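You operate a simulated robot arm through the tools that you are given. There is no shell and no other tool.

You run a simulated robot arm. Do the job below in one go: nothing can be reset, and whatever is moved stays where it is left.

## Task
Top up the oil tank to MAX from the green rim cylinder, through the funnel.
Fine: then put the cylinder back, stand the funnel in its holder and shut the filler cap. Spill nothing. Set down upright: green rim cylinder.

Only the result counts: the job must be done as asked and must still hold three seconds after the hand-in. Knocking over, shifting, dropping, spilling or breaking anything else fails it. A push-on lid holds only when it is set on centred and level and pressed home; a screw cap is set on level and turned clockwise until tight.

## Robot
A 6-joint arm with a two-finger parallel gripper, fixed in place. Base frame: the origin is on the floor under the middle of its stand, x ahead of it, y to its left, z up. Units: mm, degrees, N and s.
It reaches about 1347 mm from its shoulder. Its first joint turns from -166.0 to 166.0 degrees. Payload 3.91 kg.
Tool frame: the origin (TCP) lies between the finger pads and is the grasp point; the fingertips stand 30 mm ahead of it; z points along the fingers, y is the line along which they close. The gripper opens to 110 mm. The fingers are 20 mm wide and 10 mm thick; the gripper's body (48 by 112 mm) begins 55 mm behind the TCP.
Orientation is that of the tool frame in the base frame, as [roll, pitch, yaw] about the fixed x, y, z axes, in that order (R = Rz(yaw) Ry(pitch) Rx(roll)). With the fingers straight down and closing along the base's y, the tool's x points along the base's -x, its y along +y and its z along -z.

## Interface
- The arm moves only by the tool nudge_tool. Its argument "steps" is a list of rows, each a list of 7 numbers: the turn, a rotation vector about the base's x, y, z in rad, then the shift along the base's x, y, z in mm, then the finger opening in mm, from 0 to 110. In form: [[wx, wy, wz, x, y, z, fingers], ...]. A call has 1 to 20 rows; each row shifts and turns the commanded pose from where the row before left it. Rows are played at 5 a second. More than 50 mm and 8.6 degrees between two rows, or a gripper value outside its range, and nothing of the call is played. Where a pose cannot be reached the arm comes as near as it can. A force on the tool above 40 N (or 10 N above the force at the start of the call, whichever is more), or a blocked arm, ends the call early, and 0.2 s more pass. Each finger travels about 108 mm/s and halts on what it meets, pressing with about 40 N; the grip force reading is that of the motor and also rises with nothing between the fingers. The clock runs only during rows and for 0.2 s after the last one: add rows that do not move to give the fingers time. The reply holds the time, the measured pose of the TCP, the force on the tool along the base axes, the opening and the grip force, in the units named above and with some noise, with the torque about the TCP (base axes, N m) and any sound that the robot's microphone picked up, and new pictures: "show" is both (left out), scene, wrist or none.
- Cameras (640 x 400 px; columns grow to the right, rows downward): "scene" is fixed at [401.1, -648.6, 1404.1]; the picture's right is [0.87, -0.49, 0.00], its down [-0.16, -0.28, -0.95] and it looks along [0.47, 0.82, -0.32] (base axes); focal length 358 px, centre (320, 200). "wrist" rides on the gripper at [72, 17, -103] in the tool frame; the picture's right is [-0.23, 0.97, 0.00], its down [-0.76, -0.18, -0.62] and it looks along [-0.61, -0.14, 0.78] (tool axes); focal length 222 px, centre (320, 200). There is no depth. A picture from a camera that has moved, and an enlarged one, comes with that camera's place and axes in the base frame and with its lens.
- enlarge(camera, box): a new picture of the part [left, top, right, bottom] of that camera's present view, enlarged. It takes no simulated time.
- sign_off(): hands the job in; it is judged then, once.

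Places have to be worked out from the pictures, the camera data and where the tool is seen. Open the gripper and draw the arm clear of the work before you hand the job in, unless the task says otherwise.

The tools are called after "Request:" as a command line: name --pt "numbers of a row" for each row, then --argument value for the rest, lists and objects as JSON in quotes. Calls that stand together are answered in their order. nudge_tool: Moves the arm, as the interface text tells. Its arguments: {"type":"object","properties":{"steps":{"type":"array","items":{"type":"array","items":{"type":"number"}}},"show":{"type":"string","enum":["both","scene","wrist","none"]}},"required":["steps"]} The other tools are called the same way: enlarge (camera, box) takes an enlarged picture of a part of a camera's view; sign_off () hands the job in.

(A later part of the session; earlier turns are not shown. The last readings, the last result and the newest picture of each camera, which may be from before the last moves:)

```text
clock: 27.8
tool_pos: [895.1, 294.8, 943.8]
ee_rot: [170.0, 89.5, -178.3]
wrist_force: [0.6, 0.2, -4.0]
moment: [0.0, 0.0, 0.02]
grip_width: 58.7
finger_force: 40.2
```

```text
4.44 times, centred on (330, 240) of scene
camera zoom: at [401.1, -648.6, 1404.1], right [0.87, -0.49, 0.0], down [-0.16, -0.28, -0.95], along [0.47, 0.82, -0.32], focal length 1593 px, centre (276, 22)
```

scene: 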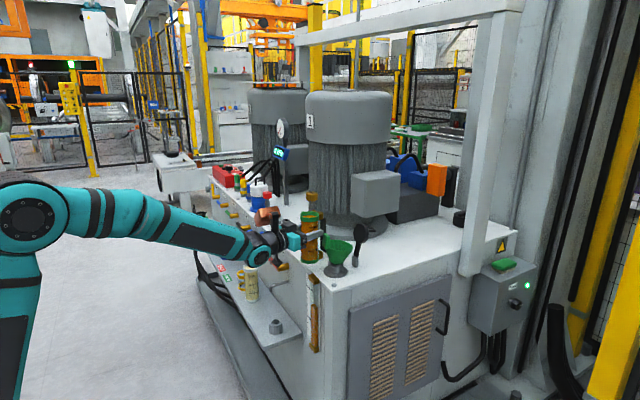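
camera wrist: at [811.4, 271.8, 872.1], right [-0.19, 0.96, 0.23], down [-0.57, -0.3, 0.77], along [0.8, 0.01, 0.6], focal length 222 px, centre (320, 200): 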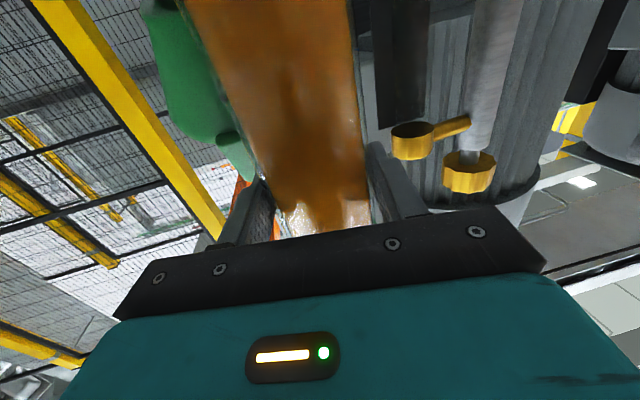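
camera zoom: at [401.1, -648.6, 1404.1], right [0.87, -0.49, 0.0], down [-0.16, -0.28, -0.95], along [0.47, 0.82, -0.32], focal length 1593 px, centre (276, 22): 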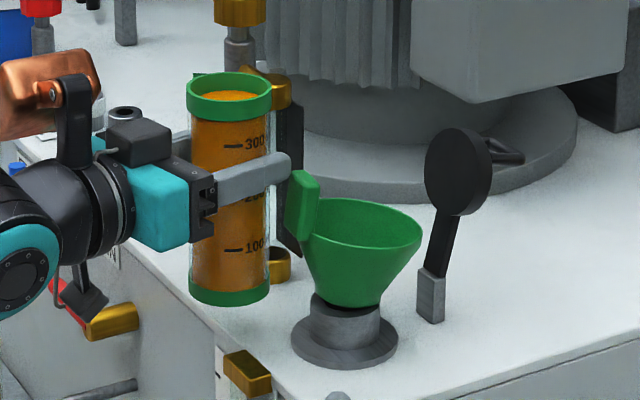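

The funnel is nearly upright again. I'll continue retreating.

Request:
nudge_tool --pt "0 0 0 -3.2 2.4 0 45" --pt "0 0 0 -3.2 2.4 0 45" --pt "0 0 0 -3.2 2.4 0 45" --pt "0 0 0 -3.2 2.4 0 45" --pt "0 0 0 -3.2 2.4 0 45" --pt "0 0 0 -3.2 2.4 0 45" --show "scene"

Request:
enlarge --camera "scene" --box '[280, 195, 380, 285]'

```text
clock: 29.2
tool_pos: [874.1, 308.3, 943.6]
ee_rot: [165.8, 89.5, 177.6]
wrist_force: [0.8, 0.2, -2.8]
moment: [0.05, -0.01, -0.04]
grip_width: 58.8
finger_force: 40.1
```

scene: 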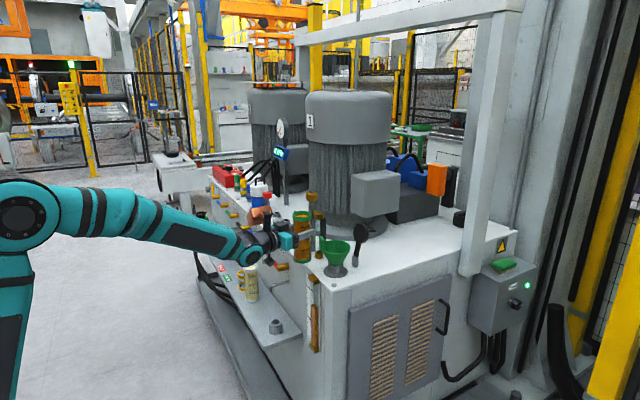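

```text
4.44 times, centred on (330, 240) of scene
camera zoom: at [401.1, -648.6, 1404.1], right [0.87, -0.49, 0.0], down [-0.16, -0.28, -0.95], along [0.47, 0.82, -0.32], focal length 1593 px, centre (276, 22)
```

zoom: 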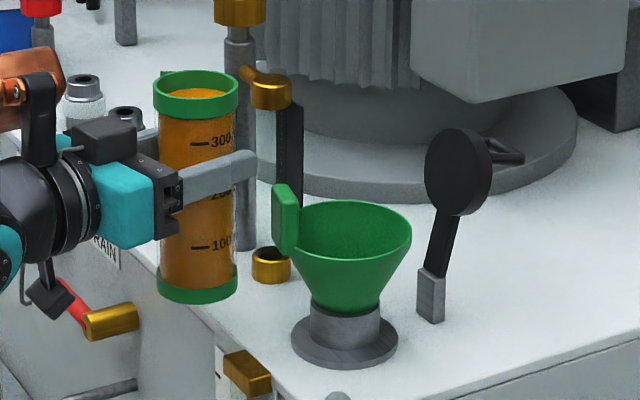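

The funnel has reseated upright on the neck. I'll back away to x≈800 while turning yaw to 0, keeping off the wrist singularity that caused the deflection, and check the poses.

Request:
nudge_tool --pt "0 0 -0.02 -8 0 0 45" --pt "0 0 -0.03 -15 0 0 45" --pt "0 0 -0.04 -18 0 0 45" --pt "0 0 -0.04 -18 0 0 45" --pt "0 0 -0.04 -12 0 0 45" --pt "0 0 -0.03 -4 0 0 45" --pt "0 0 0 0 0 0 45" --show "both"

Request:
enlarge --camera "scene" --box '[300, 210, 370, 285]'

```text
clock: 30.8
tool_pos: [799.6, 308.4, 944.3]
ee_rot: [168.0, 89.5, 168.3]
wrist_force: [-0.1, -0.2, -3.4]
moment: [-0.02, 0.0, -0.02]
grip_width: 58.6
finger_force: 40.2
camera wrist: at [694.9, 323.8, 872.7], right [0.0, 0.97, 0.23], down [-0.62, -0.18, 0.77], along [0.79, -0.14, 0.6], focal length 222 px, centre (320, 200)
```

scene: 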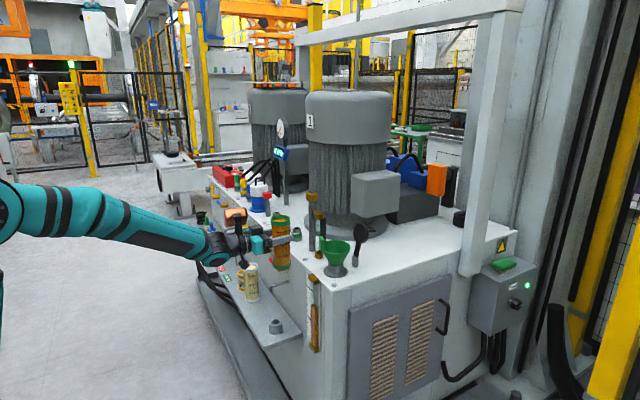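
wrist: 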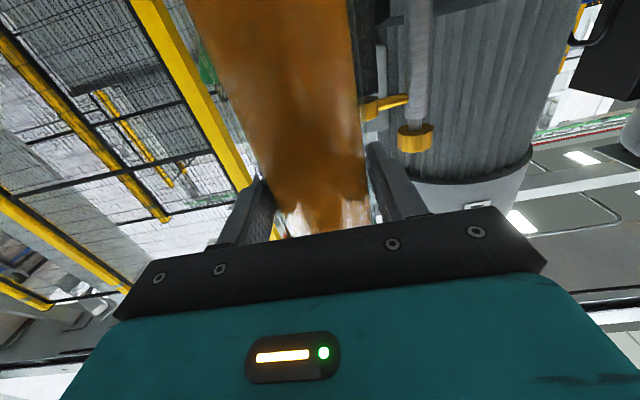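

```text
5.33 times, centred on (335, 248) of scene
camera zoom: at [401.1, -648.6, 1404.1], right [0.87, -0.49, 0.0], down [-0.16, -0.28, -0.95], along [0.47, 0.82, -0.32], focal length 1912 px, centre (240, -53)
```

zoom: 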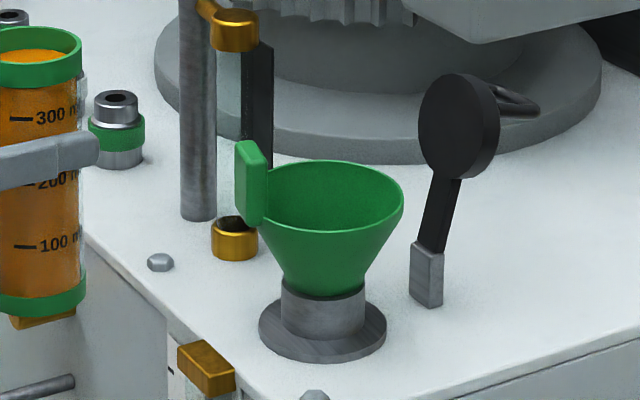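

The funnel is seated, with its tab turned slightly towards +y. The deflection was the wrist roll reaching its limit when the tool lines up with the arm, so I'll use a yaw of about −10° instead, and tilting towards +y unwinds that joint. I'll carry the cylinder at x=800 across to y≈133.

Request:
nudge_tool --pt "0 0 0 0 -8 -1 45" --pt "0 0 -0.02 0 -18 -1 45" --pt "0 0 -0.03 0 -25 -2 45" --pt "0 0 -0.03 0 -25 -2 45" --pt "0 0 -0.03 0 -25 -2 45" --pt "0 0 -0.03 0 -25 -2 45" --pt "0 0 -0.035 0 -25 -1 45" --pt "0 0 0 0 -16 -1 45" --pt "0 0 0 0 -8 0 45" --pt "0 0 0 0 0 0 45" --show "both"

Request:
enlarge --camera "wrist" --box '[330, 0, 530, 125]'

Request:
enlarge --camera "scene" --box '[310, 220, 360, 285]'

```text
clock: 33.0
tool_pos: [800.6, 131.2, 931.6]
ee_rot: [168.7, 89.5, 159.0]
wrist_force: [-0.7, -0.4, -3.3]
moment: [0.01, 0.01, 0.01]
grip_width: 58.7
finger_force: 39.8
camera wrist: at [699.9, 166.2, 860.4], right [0.17, 0.96, 0.23], down [-0.64, -0.07, 0.77], along [0.75, -0.27, 0.6], focal length 222 px, centre (320, 200)
```

scene: 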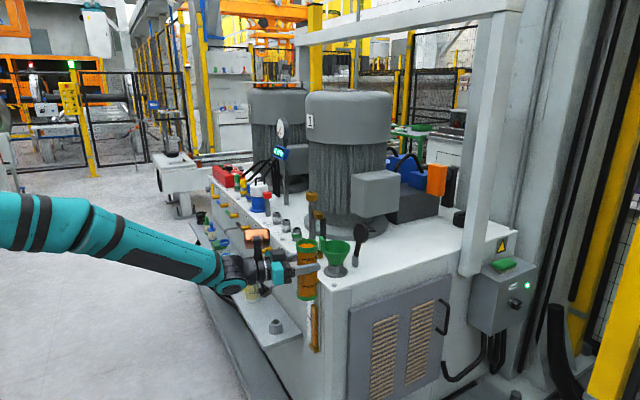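
wrist: 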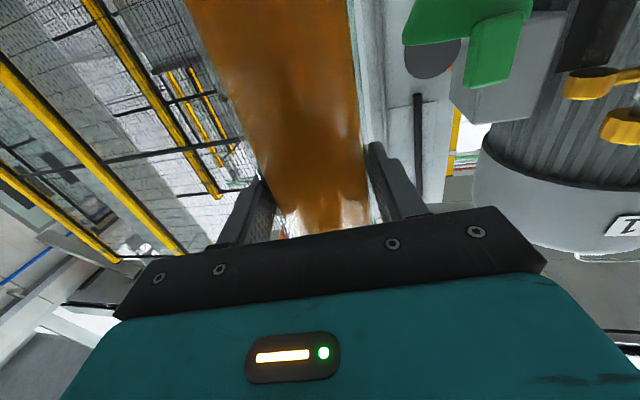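

```text
3.20 times, centred on (430, 62) of wrist
camera zoom: at [699.9, 166.2, 860.4], right [0.17, 0.96, 0.23], down [-0.64, -0.07, 0.77], along [0.75, -0.27, 0.6], focal length 711 px, centre (-32, 640)
```

zoom: 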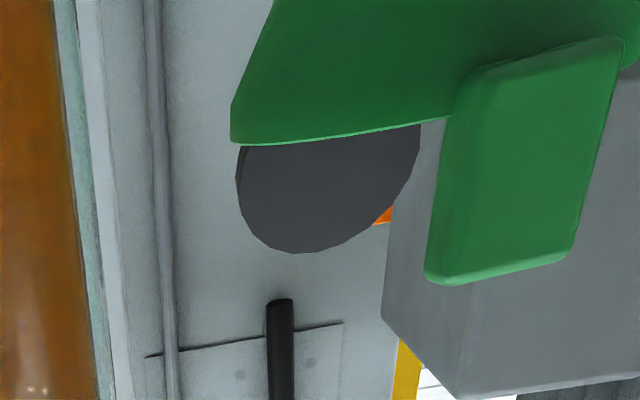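

```text
6.15 times, centred on (335, 252) of scene
camera zoom: at [401.1, -648.6, 1404.1], right [0.87, -0.49, 0.0], down [-0.16, -0.28, -0.95], along [0.47, 0.82, -0.32], focal length 2206 px, centre (228, -123)
```

zoom: 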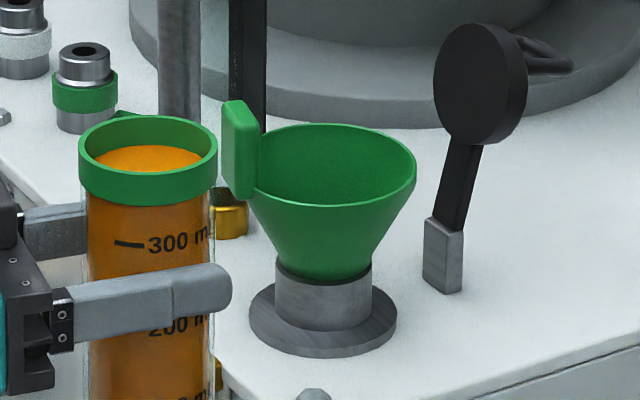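

The rim's −y edge is at y≈193, z≈892, and the tab now spans y≈235–266 near x=914. I'll advance in x in two checked halves towards (937, 131).

Request:
nudge_tool --pt "0 0 0 6 0 0 45" --pt "0 0 0 14 0 0 45" --pt "0 0 0 18 0 0 45" --pt "0 0 0 18 0 0 45" --pt "0 0 0 10 0 0 45" --pt "0 0 0 4 0 0 45" --show "none"

```text
clock: 34.4
tool_pos: [870.1, 133.9, 931.0]
ee_rot: [170.0, 89.5, 160.3]
wrist_force: [-0.1, 0.1, -3.5]
moment: [0.03, 0.01, -0.03]
grip_width: 58.5
finger_force: 40.7
```

The pose tracks exactly with no limit warnings, so I'll continue the remaining 67 mm in x.

Request:
nudge_tool --pt "0 0 0 6 0 0 45" --pt "0 0 0 14 0 0 45" --pt "0 0 0 17 0 0 45" --pt "0 0 0 16 0 0 45" --pt "0 0 0 10 0 0 45" --pt "0 0 0 4 0 0 45" --show "both"

Request:
enlarge --camera "scene" --box '[280, 205, 380, 295]'

```text
clock: 35.8
tool_pos: [937.2, 133.4, 932.3]
ee_rot: [168.3, 89.5, 158.5]
wrist_force: [-0.3, -0.6, -3.0]
moment: [-0.02, 0.0, 0.01]
grip_width: 58.4
finger_force: 40.0
camera wrist: at [836.2, 167.2, 860.1], right [0.17, 0.96, 0.23], down [-0.64, -0.07, 0.77], along [0.75, -0.27, 0.6], focal length 222 px, centre (320, 200)
```

scene: 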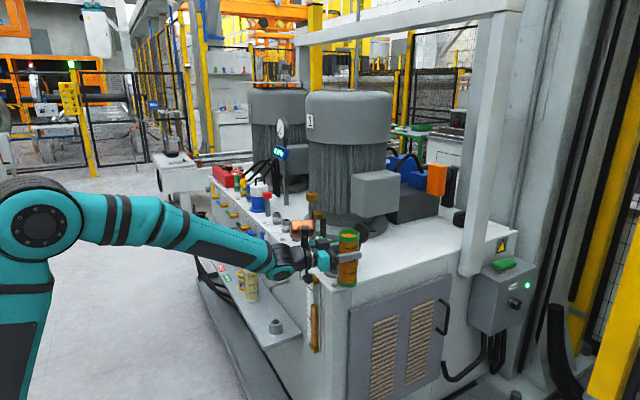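
wrist: 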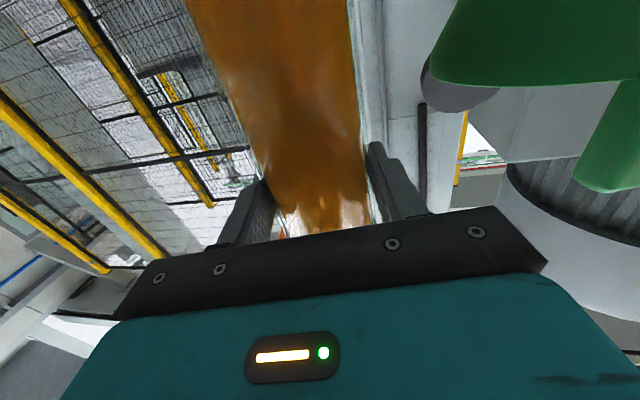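

```text
4.44 times, centred on (330, 250) of scene
camera zoom: at [401.1, -648.6, 1404.1], right [0.87, -0.49, 0.0], down [-0.16, -0.28, -0.95], along [0.47, 0.82, -0.32], focal length 1593 px, centre (276, -22)
```

zoom: 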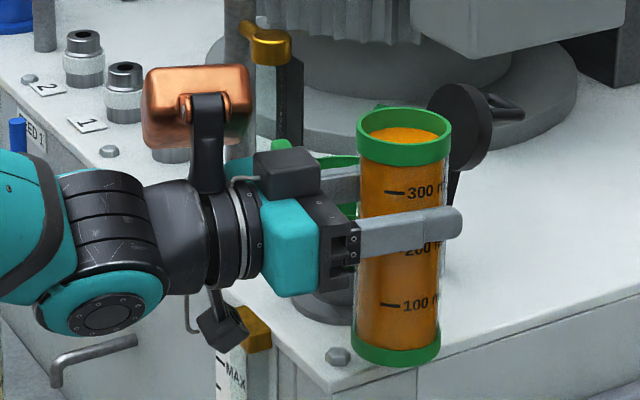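

The cylinder is beside the funnel and upright, with about 11 mm of freeboard (flow should begin near 20° of tilt). I'll tilt to 10° here, then slide towards the funnel while tilting to 14°, which brings the spout over the cone without flow.

Request:
nudge_tool --pt "-0.0172 0.003 0 0 0 0 45" --pt "-0.0344 0.0061 0 0 0 0 45" --pt "-0.0344 0.0061 0 0 0 0 45" --pt "-0.0344 0.0061 0 0 0 0 45" --pt "-0.0344 0.0061 0 0 0 0 45" --pt "-0.0172 0.003 0 0.35 2 0 45" --pt "-0.0172 0.003 0 0.7 4 0 45" --pt "-0.0172 0.003 0 0.9 5 0 45" --pt "-0.0172 0.003 0 0.9 5 0 45" --pt "-0.0172 0.003 0 0.9 5 0 45" --pt "0 0 0 0.9 5 0 45" --pt "0 0 0 0.5 3 0 45" --show "both"

Request:
enlarge --camera "scene" --box '[280, 205, 380, 295]'

Request:
enlarge --camera "scene" --box '[305, 285, 325, 315]'

```text
clock: 38.4
tool_pos: [942.9, 162.6, 931.9]
ee_rot: [-92.4, 76.1, -102.1]
wrist_force: [-0.4, -0.8, -3.5]
moment: [-0.01, 0.03, 0.01]
grip_width: 58.5
finger_force: 40.6
camera wrist: at [838.5, 178.4, 858.4], right [0.17, 0.99, -0.01], down [-0.6, 0.12, 0.79], along [0.78, -0.13, 0.62], focal length 222 px, centre (320, 200)
```

scene: 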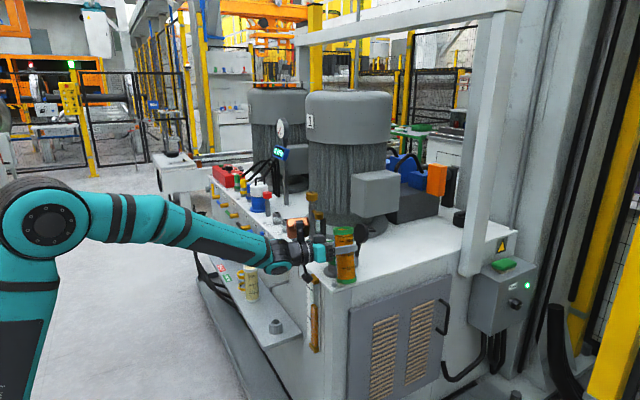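
wrist: 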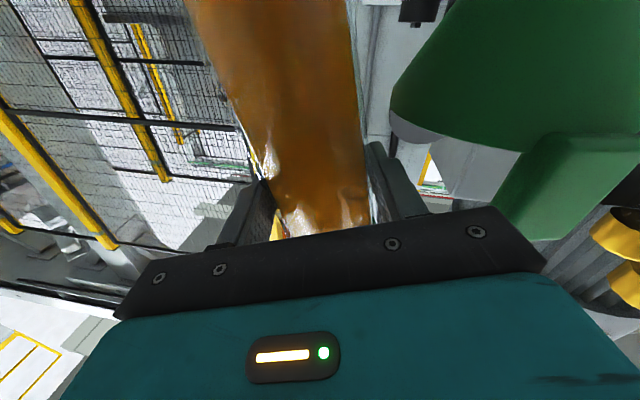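

```text
4.44 times, centred on (330, 250) of scene
camera zoom: at [401.1, -648.6, 1404.1], right [0.87, -0.49, 0.0], down [-0.16, -0.28, -0.95], along [0.47, 0.82, -0.32], focal length 1593 px, centre (276, -22)
```

zoom: 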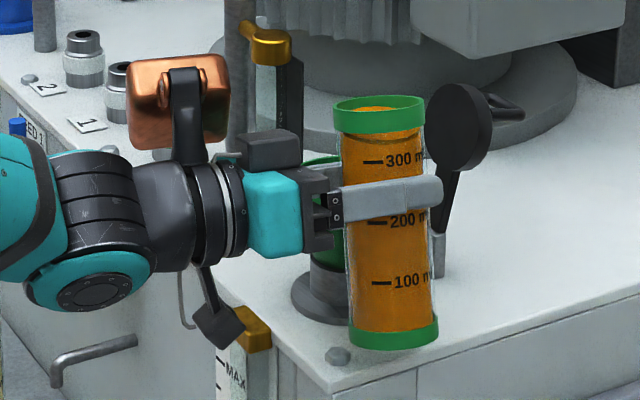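

```text
13.33 times, centred on (315, 300) of scene
camera zoom: at [401.1, -648.6, 1404.1], right [0.87, -0.49, 0.0], down [-0.16, -0.28, -0.95], along [0.47, 0.82, -0.32], focal length 4779 px, centre (387, -1133)
```

zoom: 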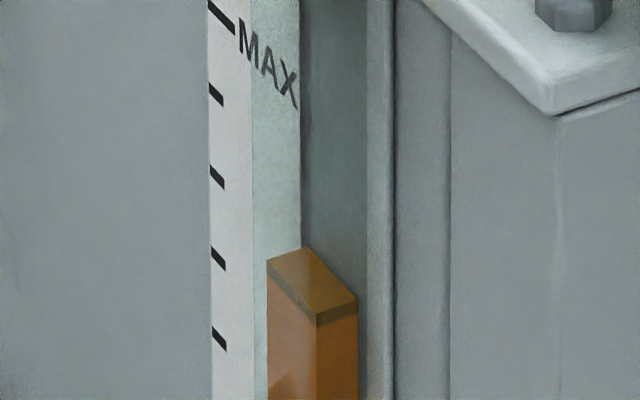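

The spout should be about 16 mm inside the rim of the funnel, and the gauge is visible in the scene view. I'll tilt to 20° while moving in another 6 mm, then check for flow.

Request:
nudge_tool --pt "-0.0172 0.003 0 0.17 1 0 45" --pt "-0.0172 0.003 0 0.17 1 0 45" --pt "-0.0172 0.003 0 0.17 1 0 45" --pt "-0.0172 0.003 0 0.17 1 0 45" --pt "-0.0172 0.003 0 0.17 1 0 45" --pt "-0.0172 0.003 0 0.17 1 0 45" --pt "0 0 0 0 0 0 45" --pt "0 0 0 0 0 0 45" --show "both"

Request:
enlarge --camera "scene" --box '[320, 215, 370, 290]'

Request:
enlarge --camera "scene" --box '[305, 285, 325, 315]'

```text
clock: 40.2
tool_pos: [943.3, 168.6, 931.5]
ee_rot: [-91.6, 69.9, -101.4]
wrist_force: [-0.3, 0.2, -3.9]
moment: [0.02, 0.01, 0.02]
grip_width: 58.5
finger_force: 40.0
camera wrist: at [838.6, 176.7, 859.1], right [0.17, 0.98, -0.12], down [-0.59, 0.2, 0.78], along [0.79, -0.06, 0.61], focal length 222 px, centre (320, 200)
```

scene: 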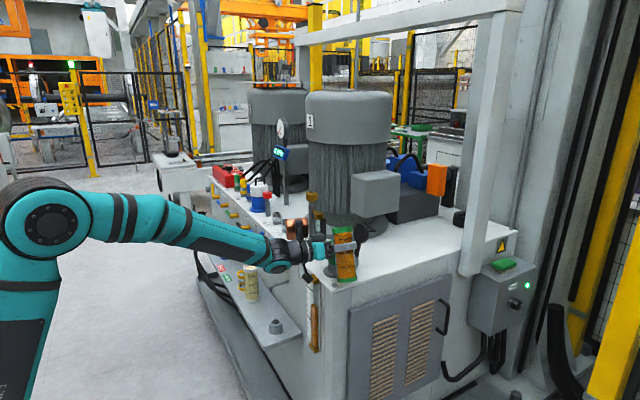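
wrist: 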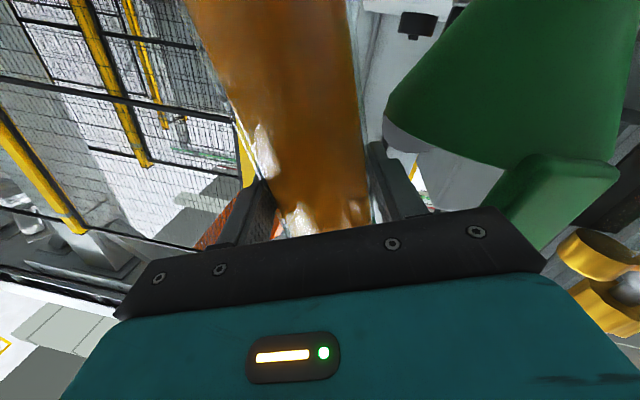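

```text
5.33 times, centred on (345, 252) of scene
camera zoom: at [401.1, -648.6, 1404.1], right [0.87, -0.49, 0.0], down [-0.16, -0.28, -0.95], along [0.47, 0.82, -0.32], focal length 1912 px, centre (187, -80)
```

zoom: 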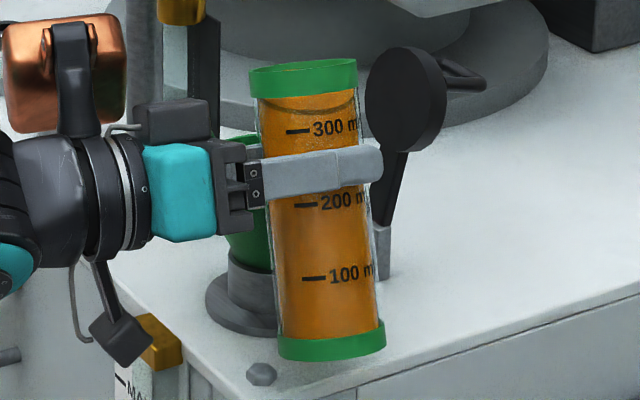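

```text
13.33 times, centred on (315, 300) of scene
camera zoom: at [401.1, -648.6, 1404.1], right [0.87, -0.49, 0.0], down [-0.16, -0.28, -0.95], along [0.47, 0.82, -0.32], focal length 4779 px, centre (387, -1133)
```

zoom: 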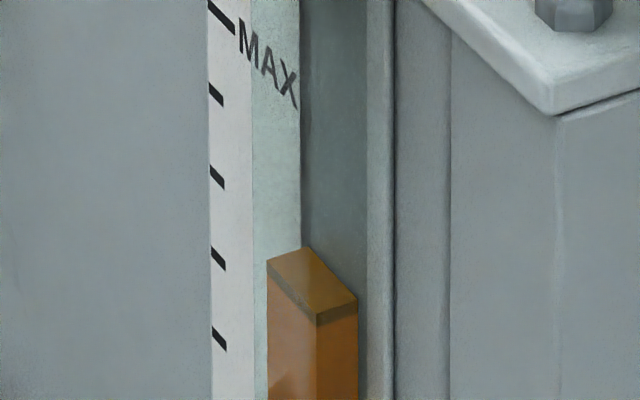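

No flow yet at 20°; the gauge is unchanged. I'll tilt on slowly to 24° with a small advance, then pause.

Request:
nudge_tool --pt "-0.0086 0.0015 0 0.07 0.4 0 45" --pt "-0.0086 0.0015 0 0.07 0.4 0 45" --pt "-0.0086 0.0015 0 0.07 0.4 0 45" --pt "-0.0086 0.0015 0 0.07 0.4 0 45" --pt "-0.0086 0.0015 0 0.07 0.4 0 45" --pt "-0.0086 0.0015 0 0.07 0.4 0 45" --pt "-0.0086 0.0015 0 0.07 0.4 0 45" --pt "-0.0086 0.0015 0 0.07 0.4 0 45" --pt "0 0 0 0 0 0 45" --pt "0 0 0 0 0 0 45" --show "both"

Request:
enlarge --camera "scene" --box '[320, 215, 370, 290]'

Request:
enlarge --camera "scene" --box '[305, 285, 325, 315]'

```text
clock: 42.4
tool_pos: [944.0, 170.6, 931.2]
ee_rot: [-91.5, 66.1, -101.3]
wrist_force: [0.0, 1.1, -3.8]
moment: [0.06, 0.0, 0.0]
grip_width: 58.3
finger_force: 39.9
camera wrist: at [838.4, 174.9, 859.6], right [0.17, 0.97, -0.19], down [-0.58, 0.25, 0.77], along [0.8, -0.02, 0.6], focal length 222 px, centre (320, 200)
```

scene: 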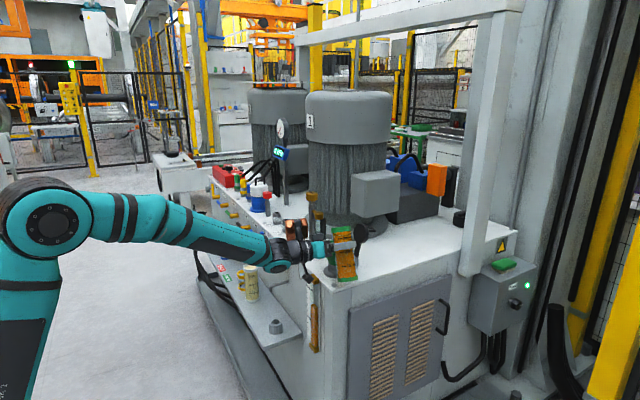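
wrist: 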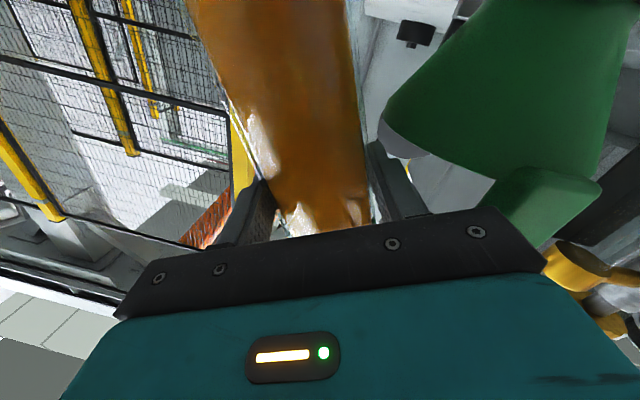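

```text
5.33 times, centred on (345, 252) of scene
camera zoom: at [401.1, -648.6, 1404.1], right [0.87, -0.49, 0.0], down [-0.16, -0.28, -0.95], along [0.47, 0.82, -0.32], focal length 1912 px, centre (187, -80)
```

zoom: 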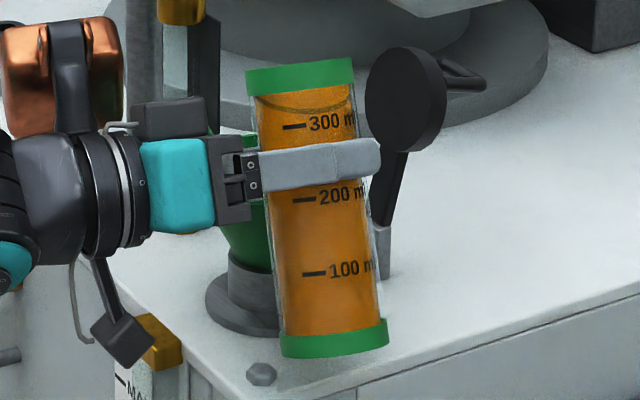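

```text
13.33 times, centred on (315, 300) of scene
camera zoom: at [401.1, -648.6, 1404.1], right [0.87, -0.49, 0.0], down [-0.16, -0.28, -0.95], along [0.47, 0.82, -0.32], focal length 4779 px, centre (387, -1133)
```

zoom: 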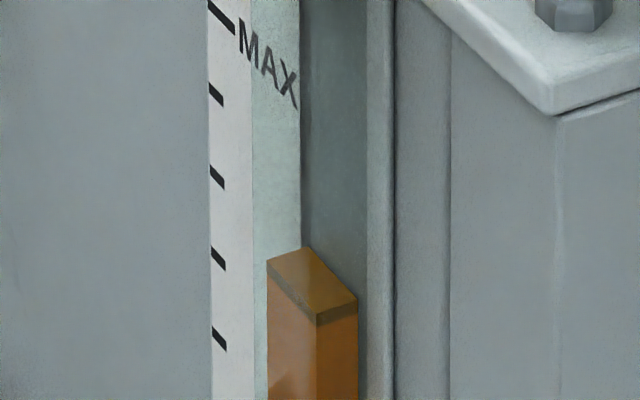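

Still no flow at 24°. I'll continue slowly to 28°.

Request:
nudge_tool --pt "-0.0086 0.0015 0 0.05 0.3 0 45" --pt "-0.0086 0.0015 0 0.05 0.3 0 45" --pt "-0.0086 0.0015 0 0.05 0.3 0 45" --pt "-0.0086 0.0015 0 0.05 0.3 0 45" --pt "-0.0086 0.0015 0 0.05 0.3 0 45" --pt "-0.0086 0.0015 0 0.05 0.3 0 45" --pt "-0.0086 0.0015 0 0.05 0.3 0 45" --pt "-0.0086 0.0015 0 0.05 0.3 0 45" --pt "0 0 0 0 0 0 45" --pt "0 0 0 0 0 0 45" --pt "0 0 0 0 0 0 45" --show "both"

Request:
enlarge --camera "scene" --box '[320, 215, 370, 290]'

Request:
enlarge --camera "scene" --box '[305, 285, 325, 315]'

```text
clock: 44.8
tool_pos: [944.5, 172.5, 931.6]
ee_rot: [-91.3, 62.1, -101.2]
wrist_force: [1.0, 0.2, -3.5]
moment: [0.08, 0.03, -0.01]
grip_width: 58.2
finger_force: 40.3
camera wrist: at [838.2, 172.5, 861.0], right [0.16, 0.95, -0.26], down [-0.57, 0.3, 0.76], along [0.8, 0.02, 0.59], focal length 222 px, centre (320, 200)
```

scene: 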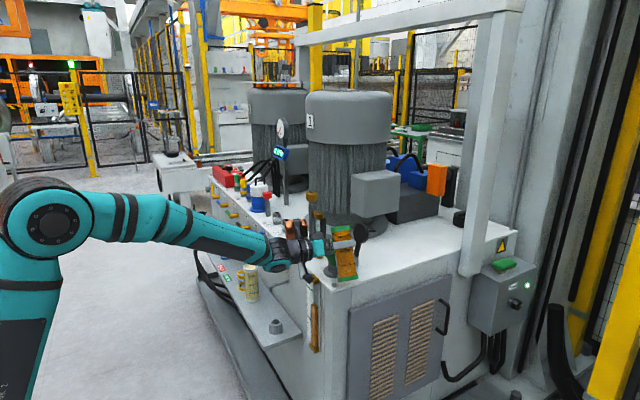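
wrist: 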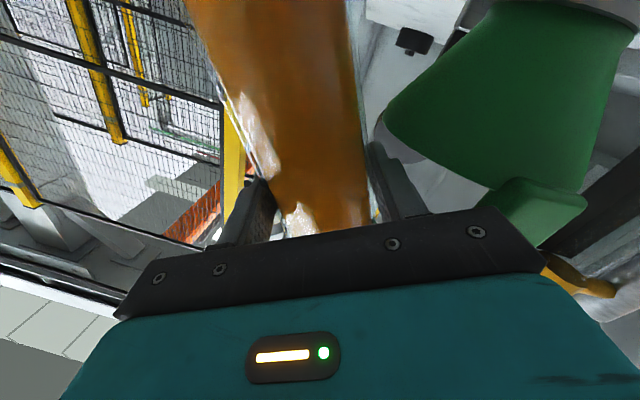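

```text
5.33 times, centred on (345, 252) of scene
camera zoom: at [401.1, -648.6, 1404.1], right [0.87, -0.49, 0.0], down [-0.16, -0.28, -0.95], along [0.47, 0.82, -0.32], focal length 1912 px, centre (187, -80)
```

zoom: 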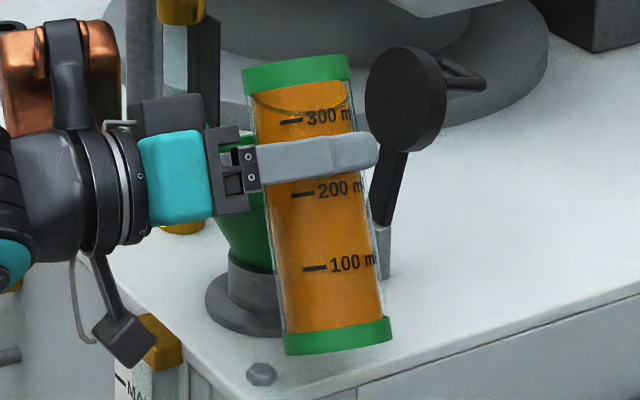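

```text
13.33 times, centred on (315, 300) of scene
camera zoom: at [401.1, -648.6, 1404.1], right [0.87, -0.49, 0.0], down [-0.16, -0.28, -0.95], along [0.47, 0.82, -0.32], focal length 4779 px, centre (387, -1133)
```

zoom: 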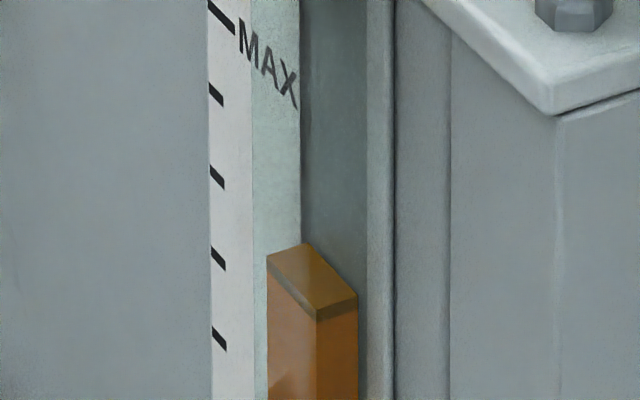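

The gauge level has begun to rise slightly, so flow has started through the funnel. I'll hold still to see how much it delivers at 28°.

Request:
nudge_tool --pt "0 0 0 0 0 0 45" --pt "0 0 0 0 0 0 45" --pt "0 0 0 0 0 0 45" --pt "0 0 0 0 0 0 45" --pt "0 0 0 0 0 0 45" --pt "0 0 0 0 0 0 45" --pt "0 0 0 0 0 0 45" --pt "0 0 0 0 0 0 45" --show "scene"

Request:
enlarge --camera "scene" --box '[305, 285, 325, 315]'

Request:
enlarge --camera "scene" --box '[310, 215, 390, 300]'

```text
clock: 46.6
tool_pos: [943.9, 174.7, 932.2]
ee_rot: [-91.3, 62.1, -101.1]
wrist_force: [-0.3, 0.4, -4.6]
moment: [0.04, -0.01, -0.03]
grip_width: 58.2
finger_force: 40.2
```

scene: 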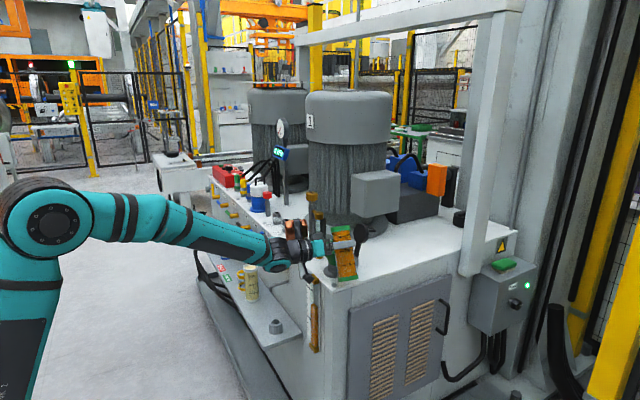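

```text
13.33 times, centred on (315, 300) of scene
camera zoom: at [401.1, -648.6, 1404.1], right [0.87, -0.49, 0.0], down [-0.16, -0.28, -0.95], along [0.47, 0.82, -0.32], focal length 4779 px, centre (387, -1133)
```

zoom: 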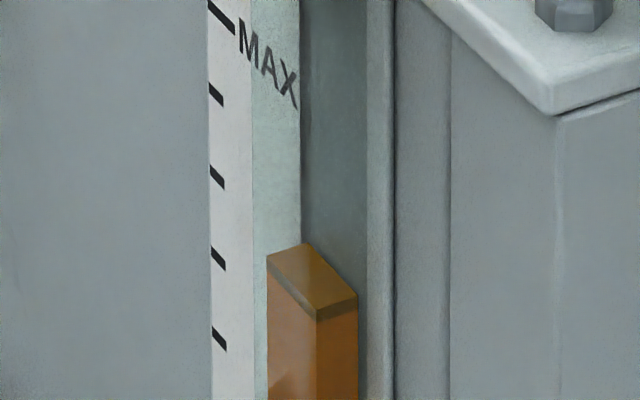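

```text
4.71 times, centred on (350, 258) of scene
camera zoom: at [401.1, -648.6, 1404.1], right [0.87, -0.49, 0.0], down [-0.16, -0.28, -0.95], along [0.47, 0.82, -0.32], focal length 1687 px, centre (179, -71)
```

zoom: 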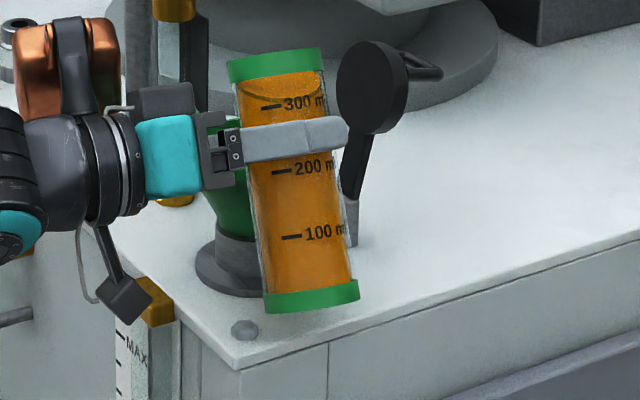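

The level rose about 1 mm and then held steady, so the delivery follows the tilt angle. I'll tilt 5° more in fine steps with a slight lift, then let it drain.

Request:
nudge_tool --pt "-0.0086 0.0015 0 0 0 0.2 45" --pt "-0.0086 0.0015 0 0 0 0.2 45" --pt "-0.0086 0.0015 0 0 0 0.2 45" --pt "-0.0086 0.0015 0 0 0 0.2 45" --pt "-0.0086 0.0015 0 0 0 0.2 45" --pt "-0.0086 0.0015 0 0 0 0.2 45" --pt "-0.0086 0.0015 0 0 0 0.2 45" --pt "-0.0086 0.0015 0 0 0 0.2 45" --pt "-0.0086 0.0015 0 0 0 0.2 45" --pt "-0.0086 0.0015 0 0 0 0.2 45" --pt "0 0 0 0 0 0 45" --pt "0 0 0 0 0 0 45" --pt "0 0 0 0 0 0 45" --pt "0 0 0 0 0 0 45" --pt "0 0 0 0 0 0 45" --show "both"

Request:
enlarge --camera "scene" --box '[305, 285, 325, 315]'

Request:
enlarge --camera "scene" --box '[310, 215, 390, 300]'

```text
clock: 49.8
tool_pos: [944.4, 173.8, 933.3]
ee_rot: [-91.1, 57.2, -101.0]
wrist_force: [0.2, 0.1, -3.3]
moment: [0.05, 0.01, -0.01]
grip_width: 58.2
finger_force: 39.8
camera wrist: at [837.0, 166.5, 865.2], right [0.16, 0.93, -0.34], down [-0.56, 0.37, 0.74], along [0.81, 0.07, 0.58], focal length 222 px, centre (320, 200)
```

scene: 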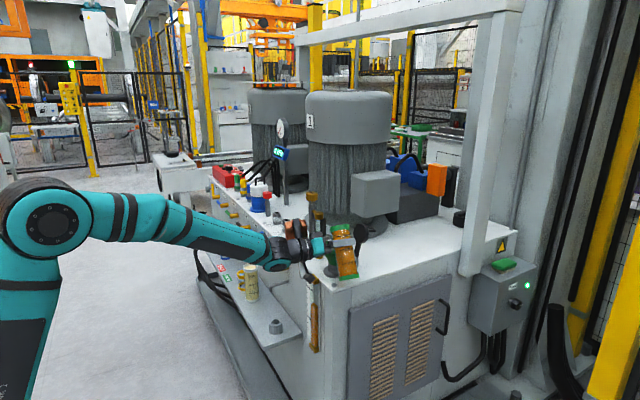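
wrist: 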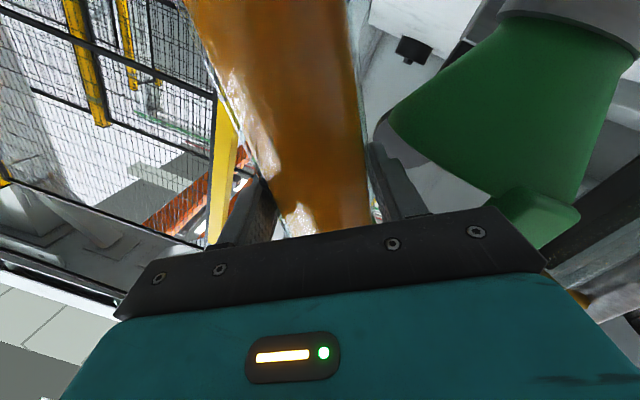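

```text
13.33 times, centred on (315, 300) of scene
camera zoom: at [401.1, -648.6, 1404.1], right [0.87, -0.49, 0.0], down [-0.16, -0.28, -0.95], along [0.47, 0.82, -0.32], focal length 4779 px, centre (387, -1133)
```

zoom: 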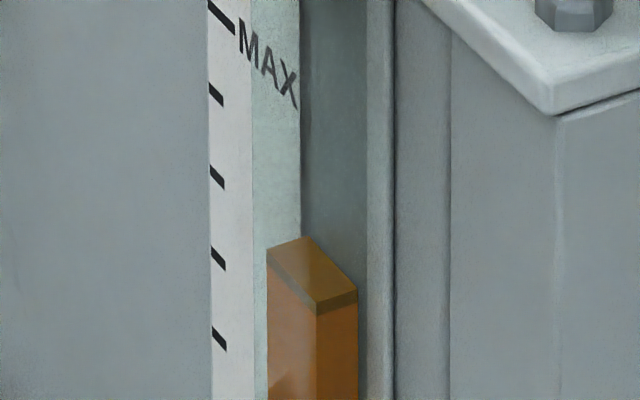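

```text
4.71 times, centred on (350, 258) of scene
camera zoom: at [401.1, -648.6, 1404.1], right [0.87, -0.49, 0.0], down [-0.16, -0.28, -0.95], along [0.47, 0.82, -0.32], focal length 1687 px, centre (179, -71)
```

zoom: 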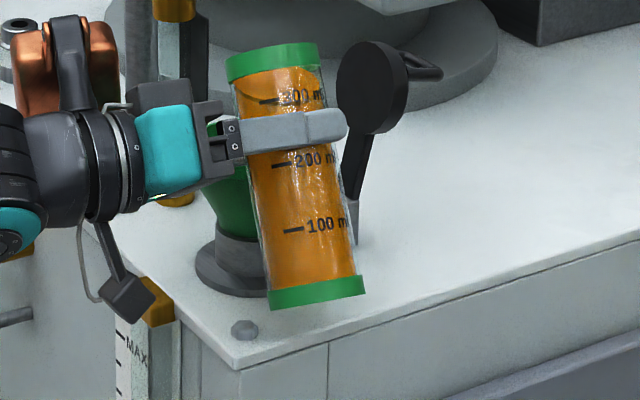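

The level is about 11 px up out of the 149 px needed, which implies a final tilt near 70° and roughly 155 ml in total. I'll continue with fine tilt steps to 43°, raising the tool gradually so the fingers clear the rim.

Request:
nudge_tool --pt "-0.0086 0.0015 0 0 0 0.23 45" --pt "-0.0086 0.0015 0 0 0 0.23 45" --pt "-0.0086 0.0015 0 0 0 0.23 45" --pt "-0.0086 0.0015 0 0 0 0.23 45" --pt "-0.0086 0.0015 0 0 0 0.23 45" --pt "-0.0086 0.0015 0 0 0 0.23 45" --pt "-0.0086 0.0015 0 0 0 0.23 45" --pt "-0.0086 0.0015 0 0 0 0.23 45" --pt "-0.0086 0.0015 0 0 0 0.23 45" --pt "-0.0086 0.0015 0 0 0 0.23 45" --pt "-0.0086 0.0015 0 0 0 0.23 45" --pt "-0.0086 0.0015 0 0 0 0.23 45" --pt "-0.0086 0.0015 0 0 0 0.23 45" --pt "-0.0086 0.0015 0 0 0 0.23 45" --pt "-0.0086 0.0015 0 0 0 0.23 45" --pt "-0.0086 0.0015 0 0 0 0.23 45" --pt "-0.0086 0.0015 0 0 0 0.23 45" --pt "-0.0086 0.0015 0 0 0 0.23 45" --pt "-0.0086 0.0015 0 0 0 0.23 45" --pt "-0.0086 0.0015 0 0 0 0.23 45" --show "both"

Request:
enlarge --camera "scene" --box '[305, 285, 325, 315]'

Request:
enlarge --camera "scene" --box '[310, 215, 390, 300]'

Request:
enlarge --camera "wrist" --box '[320, 0, 640, 240]'

```text
clock: 54.0
tool_pos: [944.4, 174.5, 937.5]
ee_rot: [-91.2, 47.1, -101.0]
wrist_force: [-0.7, 0.6, -2.9]
moment: [0.05, 0.01, -0.01]
grip_width: 58.5
finger_force: 40.5
camera wrist: at [835.1, 154.9, 874.6], right [0.15, 0.86, -0.5], down [-0.54, 0.49, 0.69], along [0.83, 0.17, 0.53], focal length 222 px, centre (320, 200)
```

scene: 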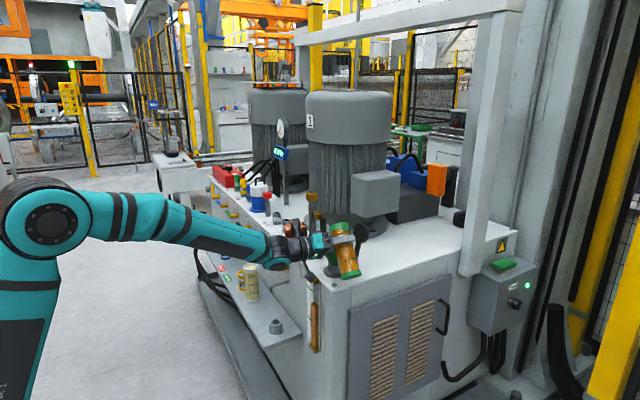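
wrist: 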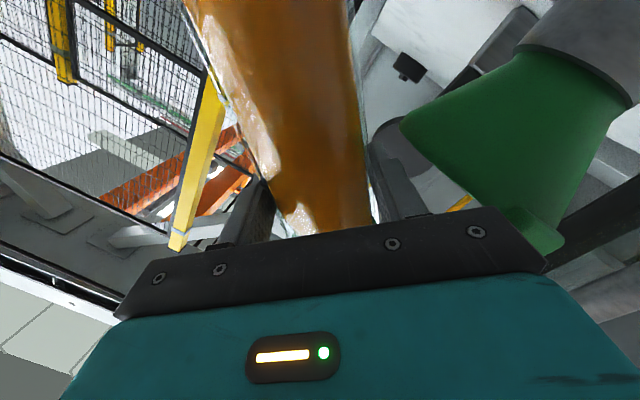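

```text
13.33 times, centred on (315, 300) of scene
camera zoom: at [401.1, -648.6, 1404.1], right [0.87, -0.49, 0.0], down [-0.16, -0.28, -0.95], along [0.47, 0.82, -0.32], focal length 4779 px, centre (387, -1133)
```

zoom: 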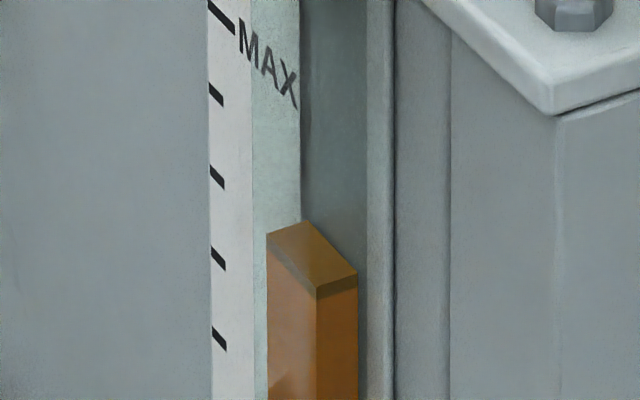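

```text
4.71 times, centred on (350, 258) of scene
camera zoom: at [401.1, -648.6, 1404.1], right [0.87, -0.49, 0.0], down [-0.16, -0.28, -0.95], along [0.47, 0.82, -0.32], focal length 1687 px, centre (179, -71)
```

zoom: 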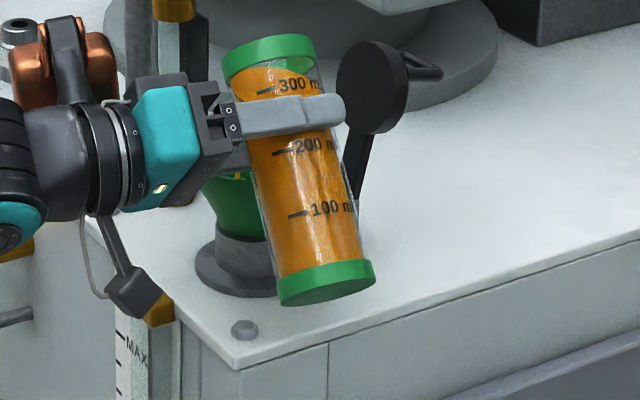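

```text
1.67 times, centred on (480, 120) of wrist
camera zoom: at [835.1, 154.9, 874.6], right [0.15, 0.86, -0.5], down [-0.54, 0.49, 0.69], along [0.83, 0.17, 0.53], focal length 370 px, centre (53, 333)
```

zoom: 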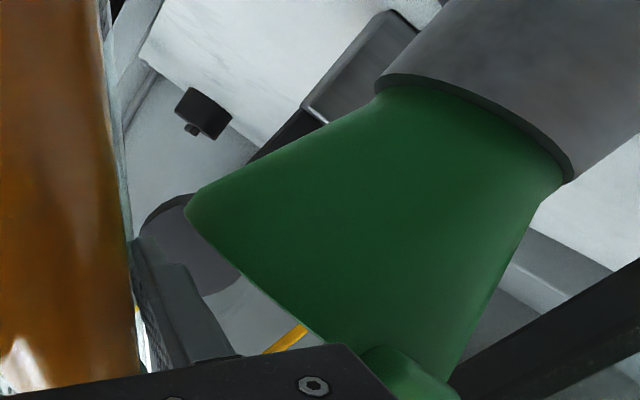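

The level is tracking the prediction (about 57 px per unit of tan φ), and the stream is visible inside the funnel with nothing spilled. I'll continue from 43° to 53°.

Request:
nudge_tool --pt "-0.0086 0.0015 0 0 0 0.25 45" --pt "-0.0086 0.0015 0 0 0 0.25 45" --pt "-0.0086 0.0015 0 0 0 0.25 45" --pt "-0.0086 0.0015 0 0 0 0.25 45" --pt "-0.0086 0.0015 0 0 0 0.25 45" --pt "-0.0086 0.0015 0 0 0 0.25 45" --pt "-0.0086 0.0015 0 0 0 0.25 45" --pt "-0.0086 0.0015 0 0 0 0.25 45" --pt "-0.0086 0.0015 0 0 0 0.25 45" --pt "-0.0086 0.0015 0 0 0 0.25 45" --pt "-0.0086 0.0015 0 0 0 0.25 45" --pt "-0.0086 0.0015 0 0 0 0.25 45" --pt "-0.0086 0.0015 0 0 0 0.25 45" --pt "-0.0086 0.0015 0 0 0 0.25 45" --pt "-0.0086 0.0015 0 0 0 0.25 45" --pt "-0.0086 0.0015 0 0 0 0.25 45" --pt "-0.0086 0.0015 0 0 0 0.25 45" --pt "-0.0086 0.0015 0 0 0 0.25 45" --pt "-0.0086 0.0015 0 0 0 0.25 45" --pt "-0.0086 0.0015 0 0 0 0.25 45" --show "both"

Request:
enlarge --camera "scene" --box '[305, 285, 325, 315]'

Request:
enlarge --camera "scene" --box '[310, 215, 390, 300]'

Request:
enlarge --camera "wrist" --box '[320, 0, 640, 240]'

```text
clock: 58.2
tool_pos: [945.0, 173.0, 941.0]
ee_rot: [-91.0, 37.1, -100.7]
wrist_force: [-0.1, 0.7, -3.2]
moment: [0.06, -0.03, -0.01]
grip_width: 58.4
finger_force: 39.7
camera wrist: at [833.5, 144.9, 886.1], right [0.13, 0.76, -0.64], down [-0.52, 0.6, 0.61], along [0.85, 0.25, 0.47], focal length 222 px, centre (320, 200)
```

scene: 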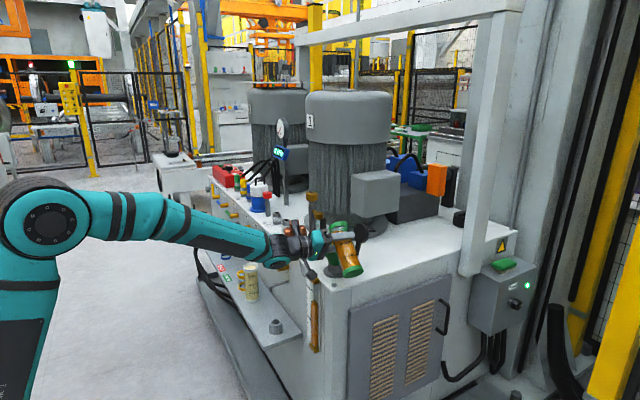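
wrist: 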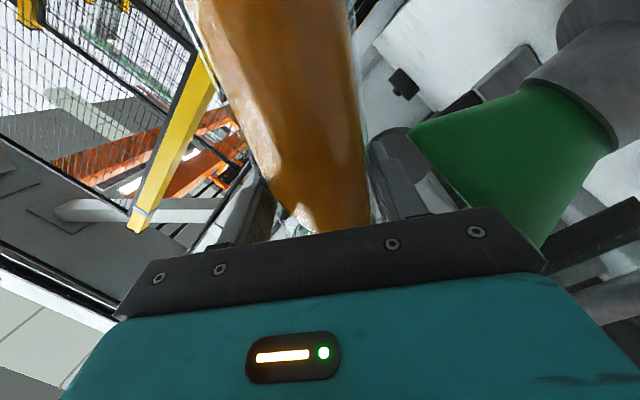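

```text
13.33 times, centred on (315, 300) of scene
camera zoom: at [401.1, -648.6, 1404.1], right [0.87, -0.49, 0.0], down [-0.16, -0.28, -0.95], along [0.47, 0.82, -0.32], focal length 4779 px, centre (387, -1133)
```

zoom: 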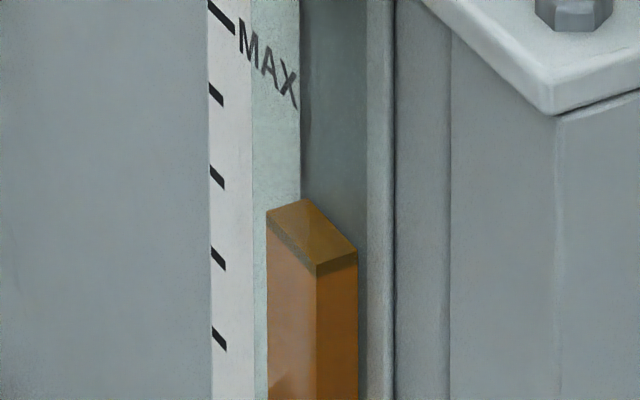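

```text
4.71 times, centred on (350, 258) of scene
camera zoom: at [401.1, -648.6, 1404.1], right [0.87, -0.49, 0.0], down [-0.16, -0.28, -0.95], along [0.47, 0.82, -0.32], focal length 1687 px, centre (179, -71)
```

zoom: 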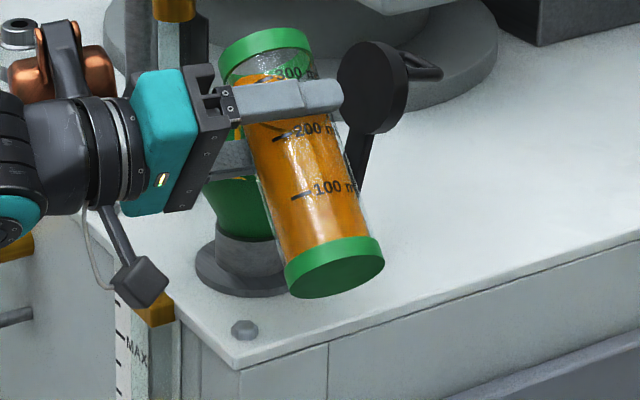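

```text
1.67 times, centred on (480, 120) of wrist
camera zoom: at [833.5, 144.9, 886.1], right [0.13, 0.76, -0.64], down [-0.52, 0.6, 0.61], along [0.85, 0.25, 0.47], focal length 370 px, centre (53, 333)
```

zoom: 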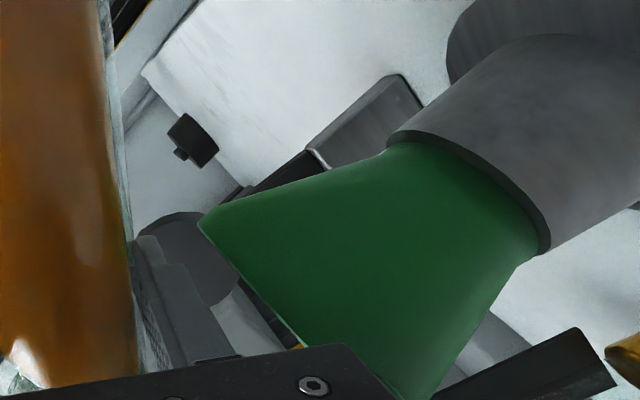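

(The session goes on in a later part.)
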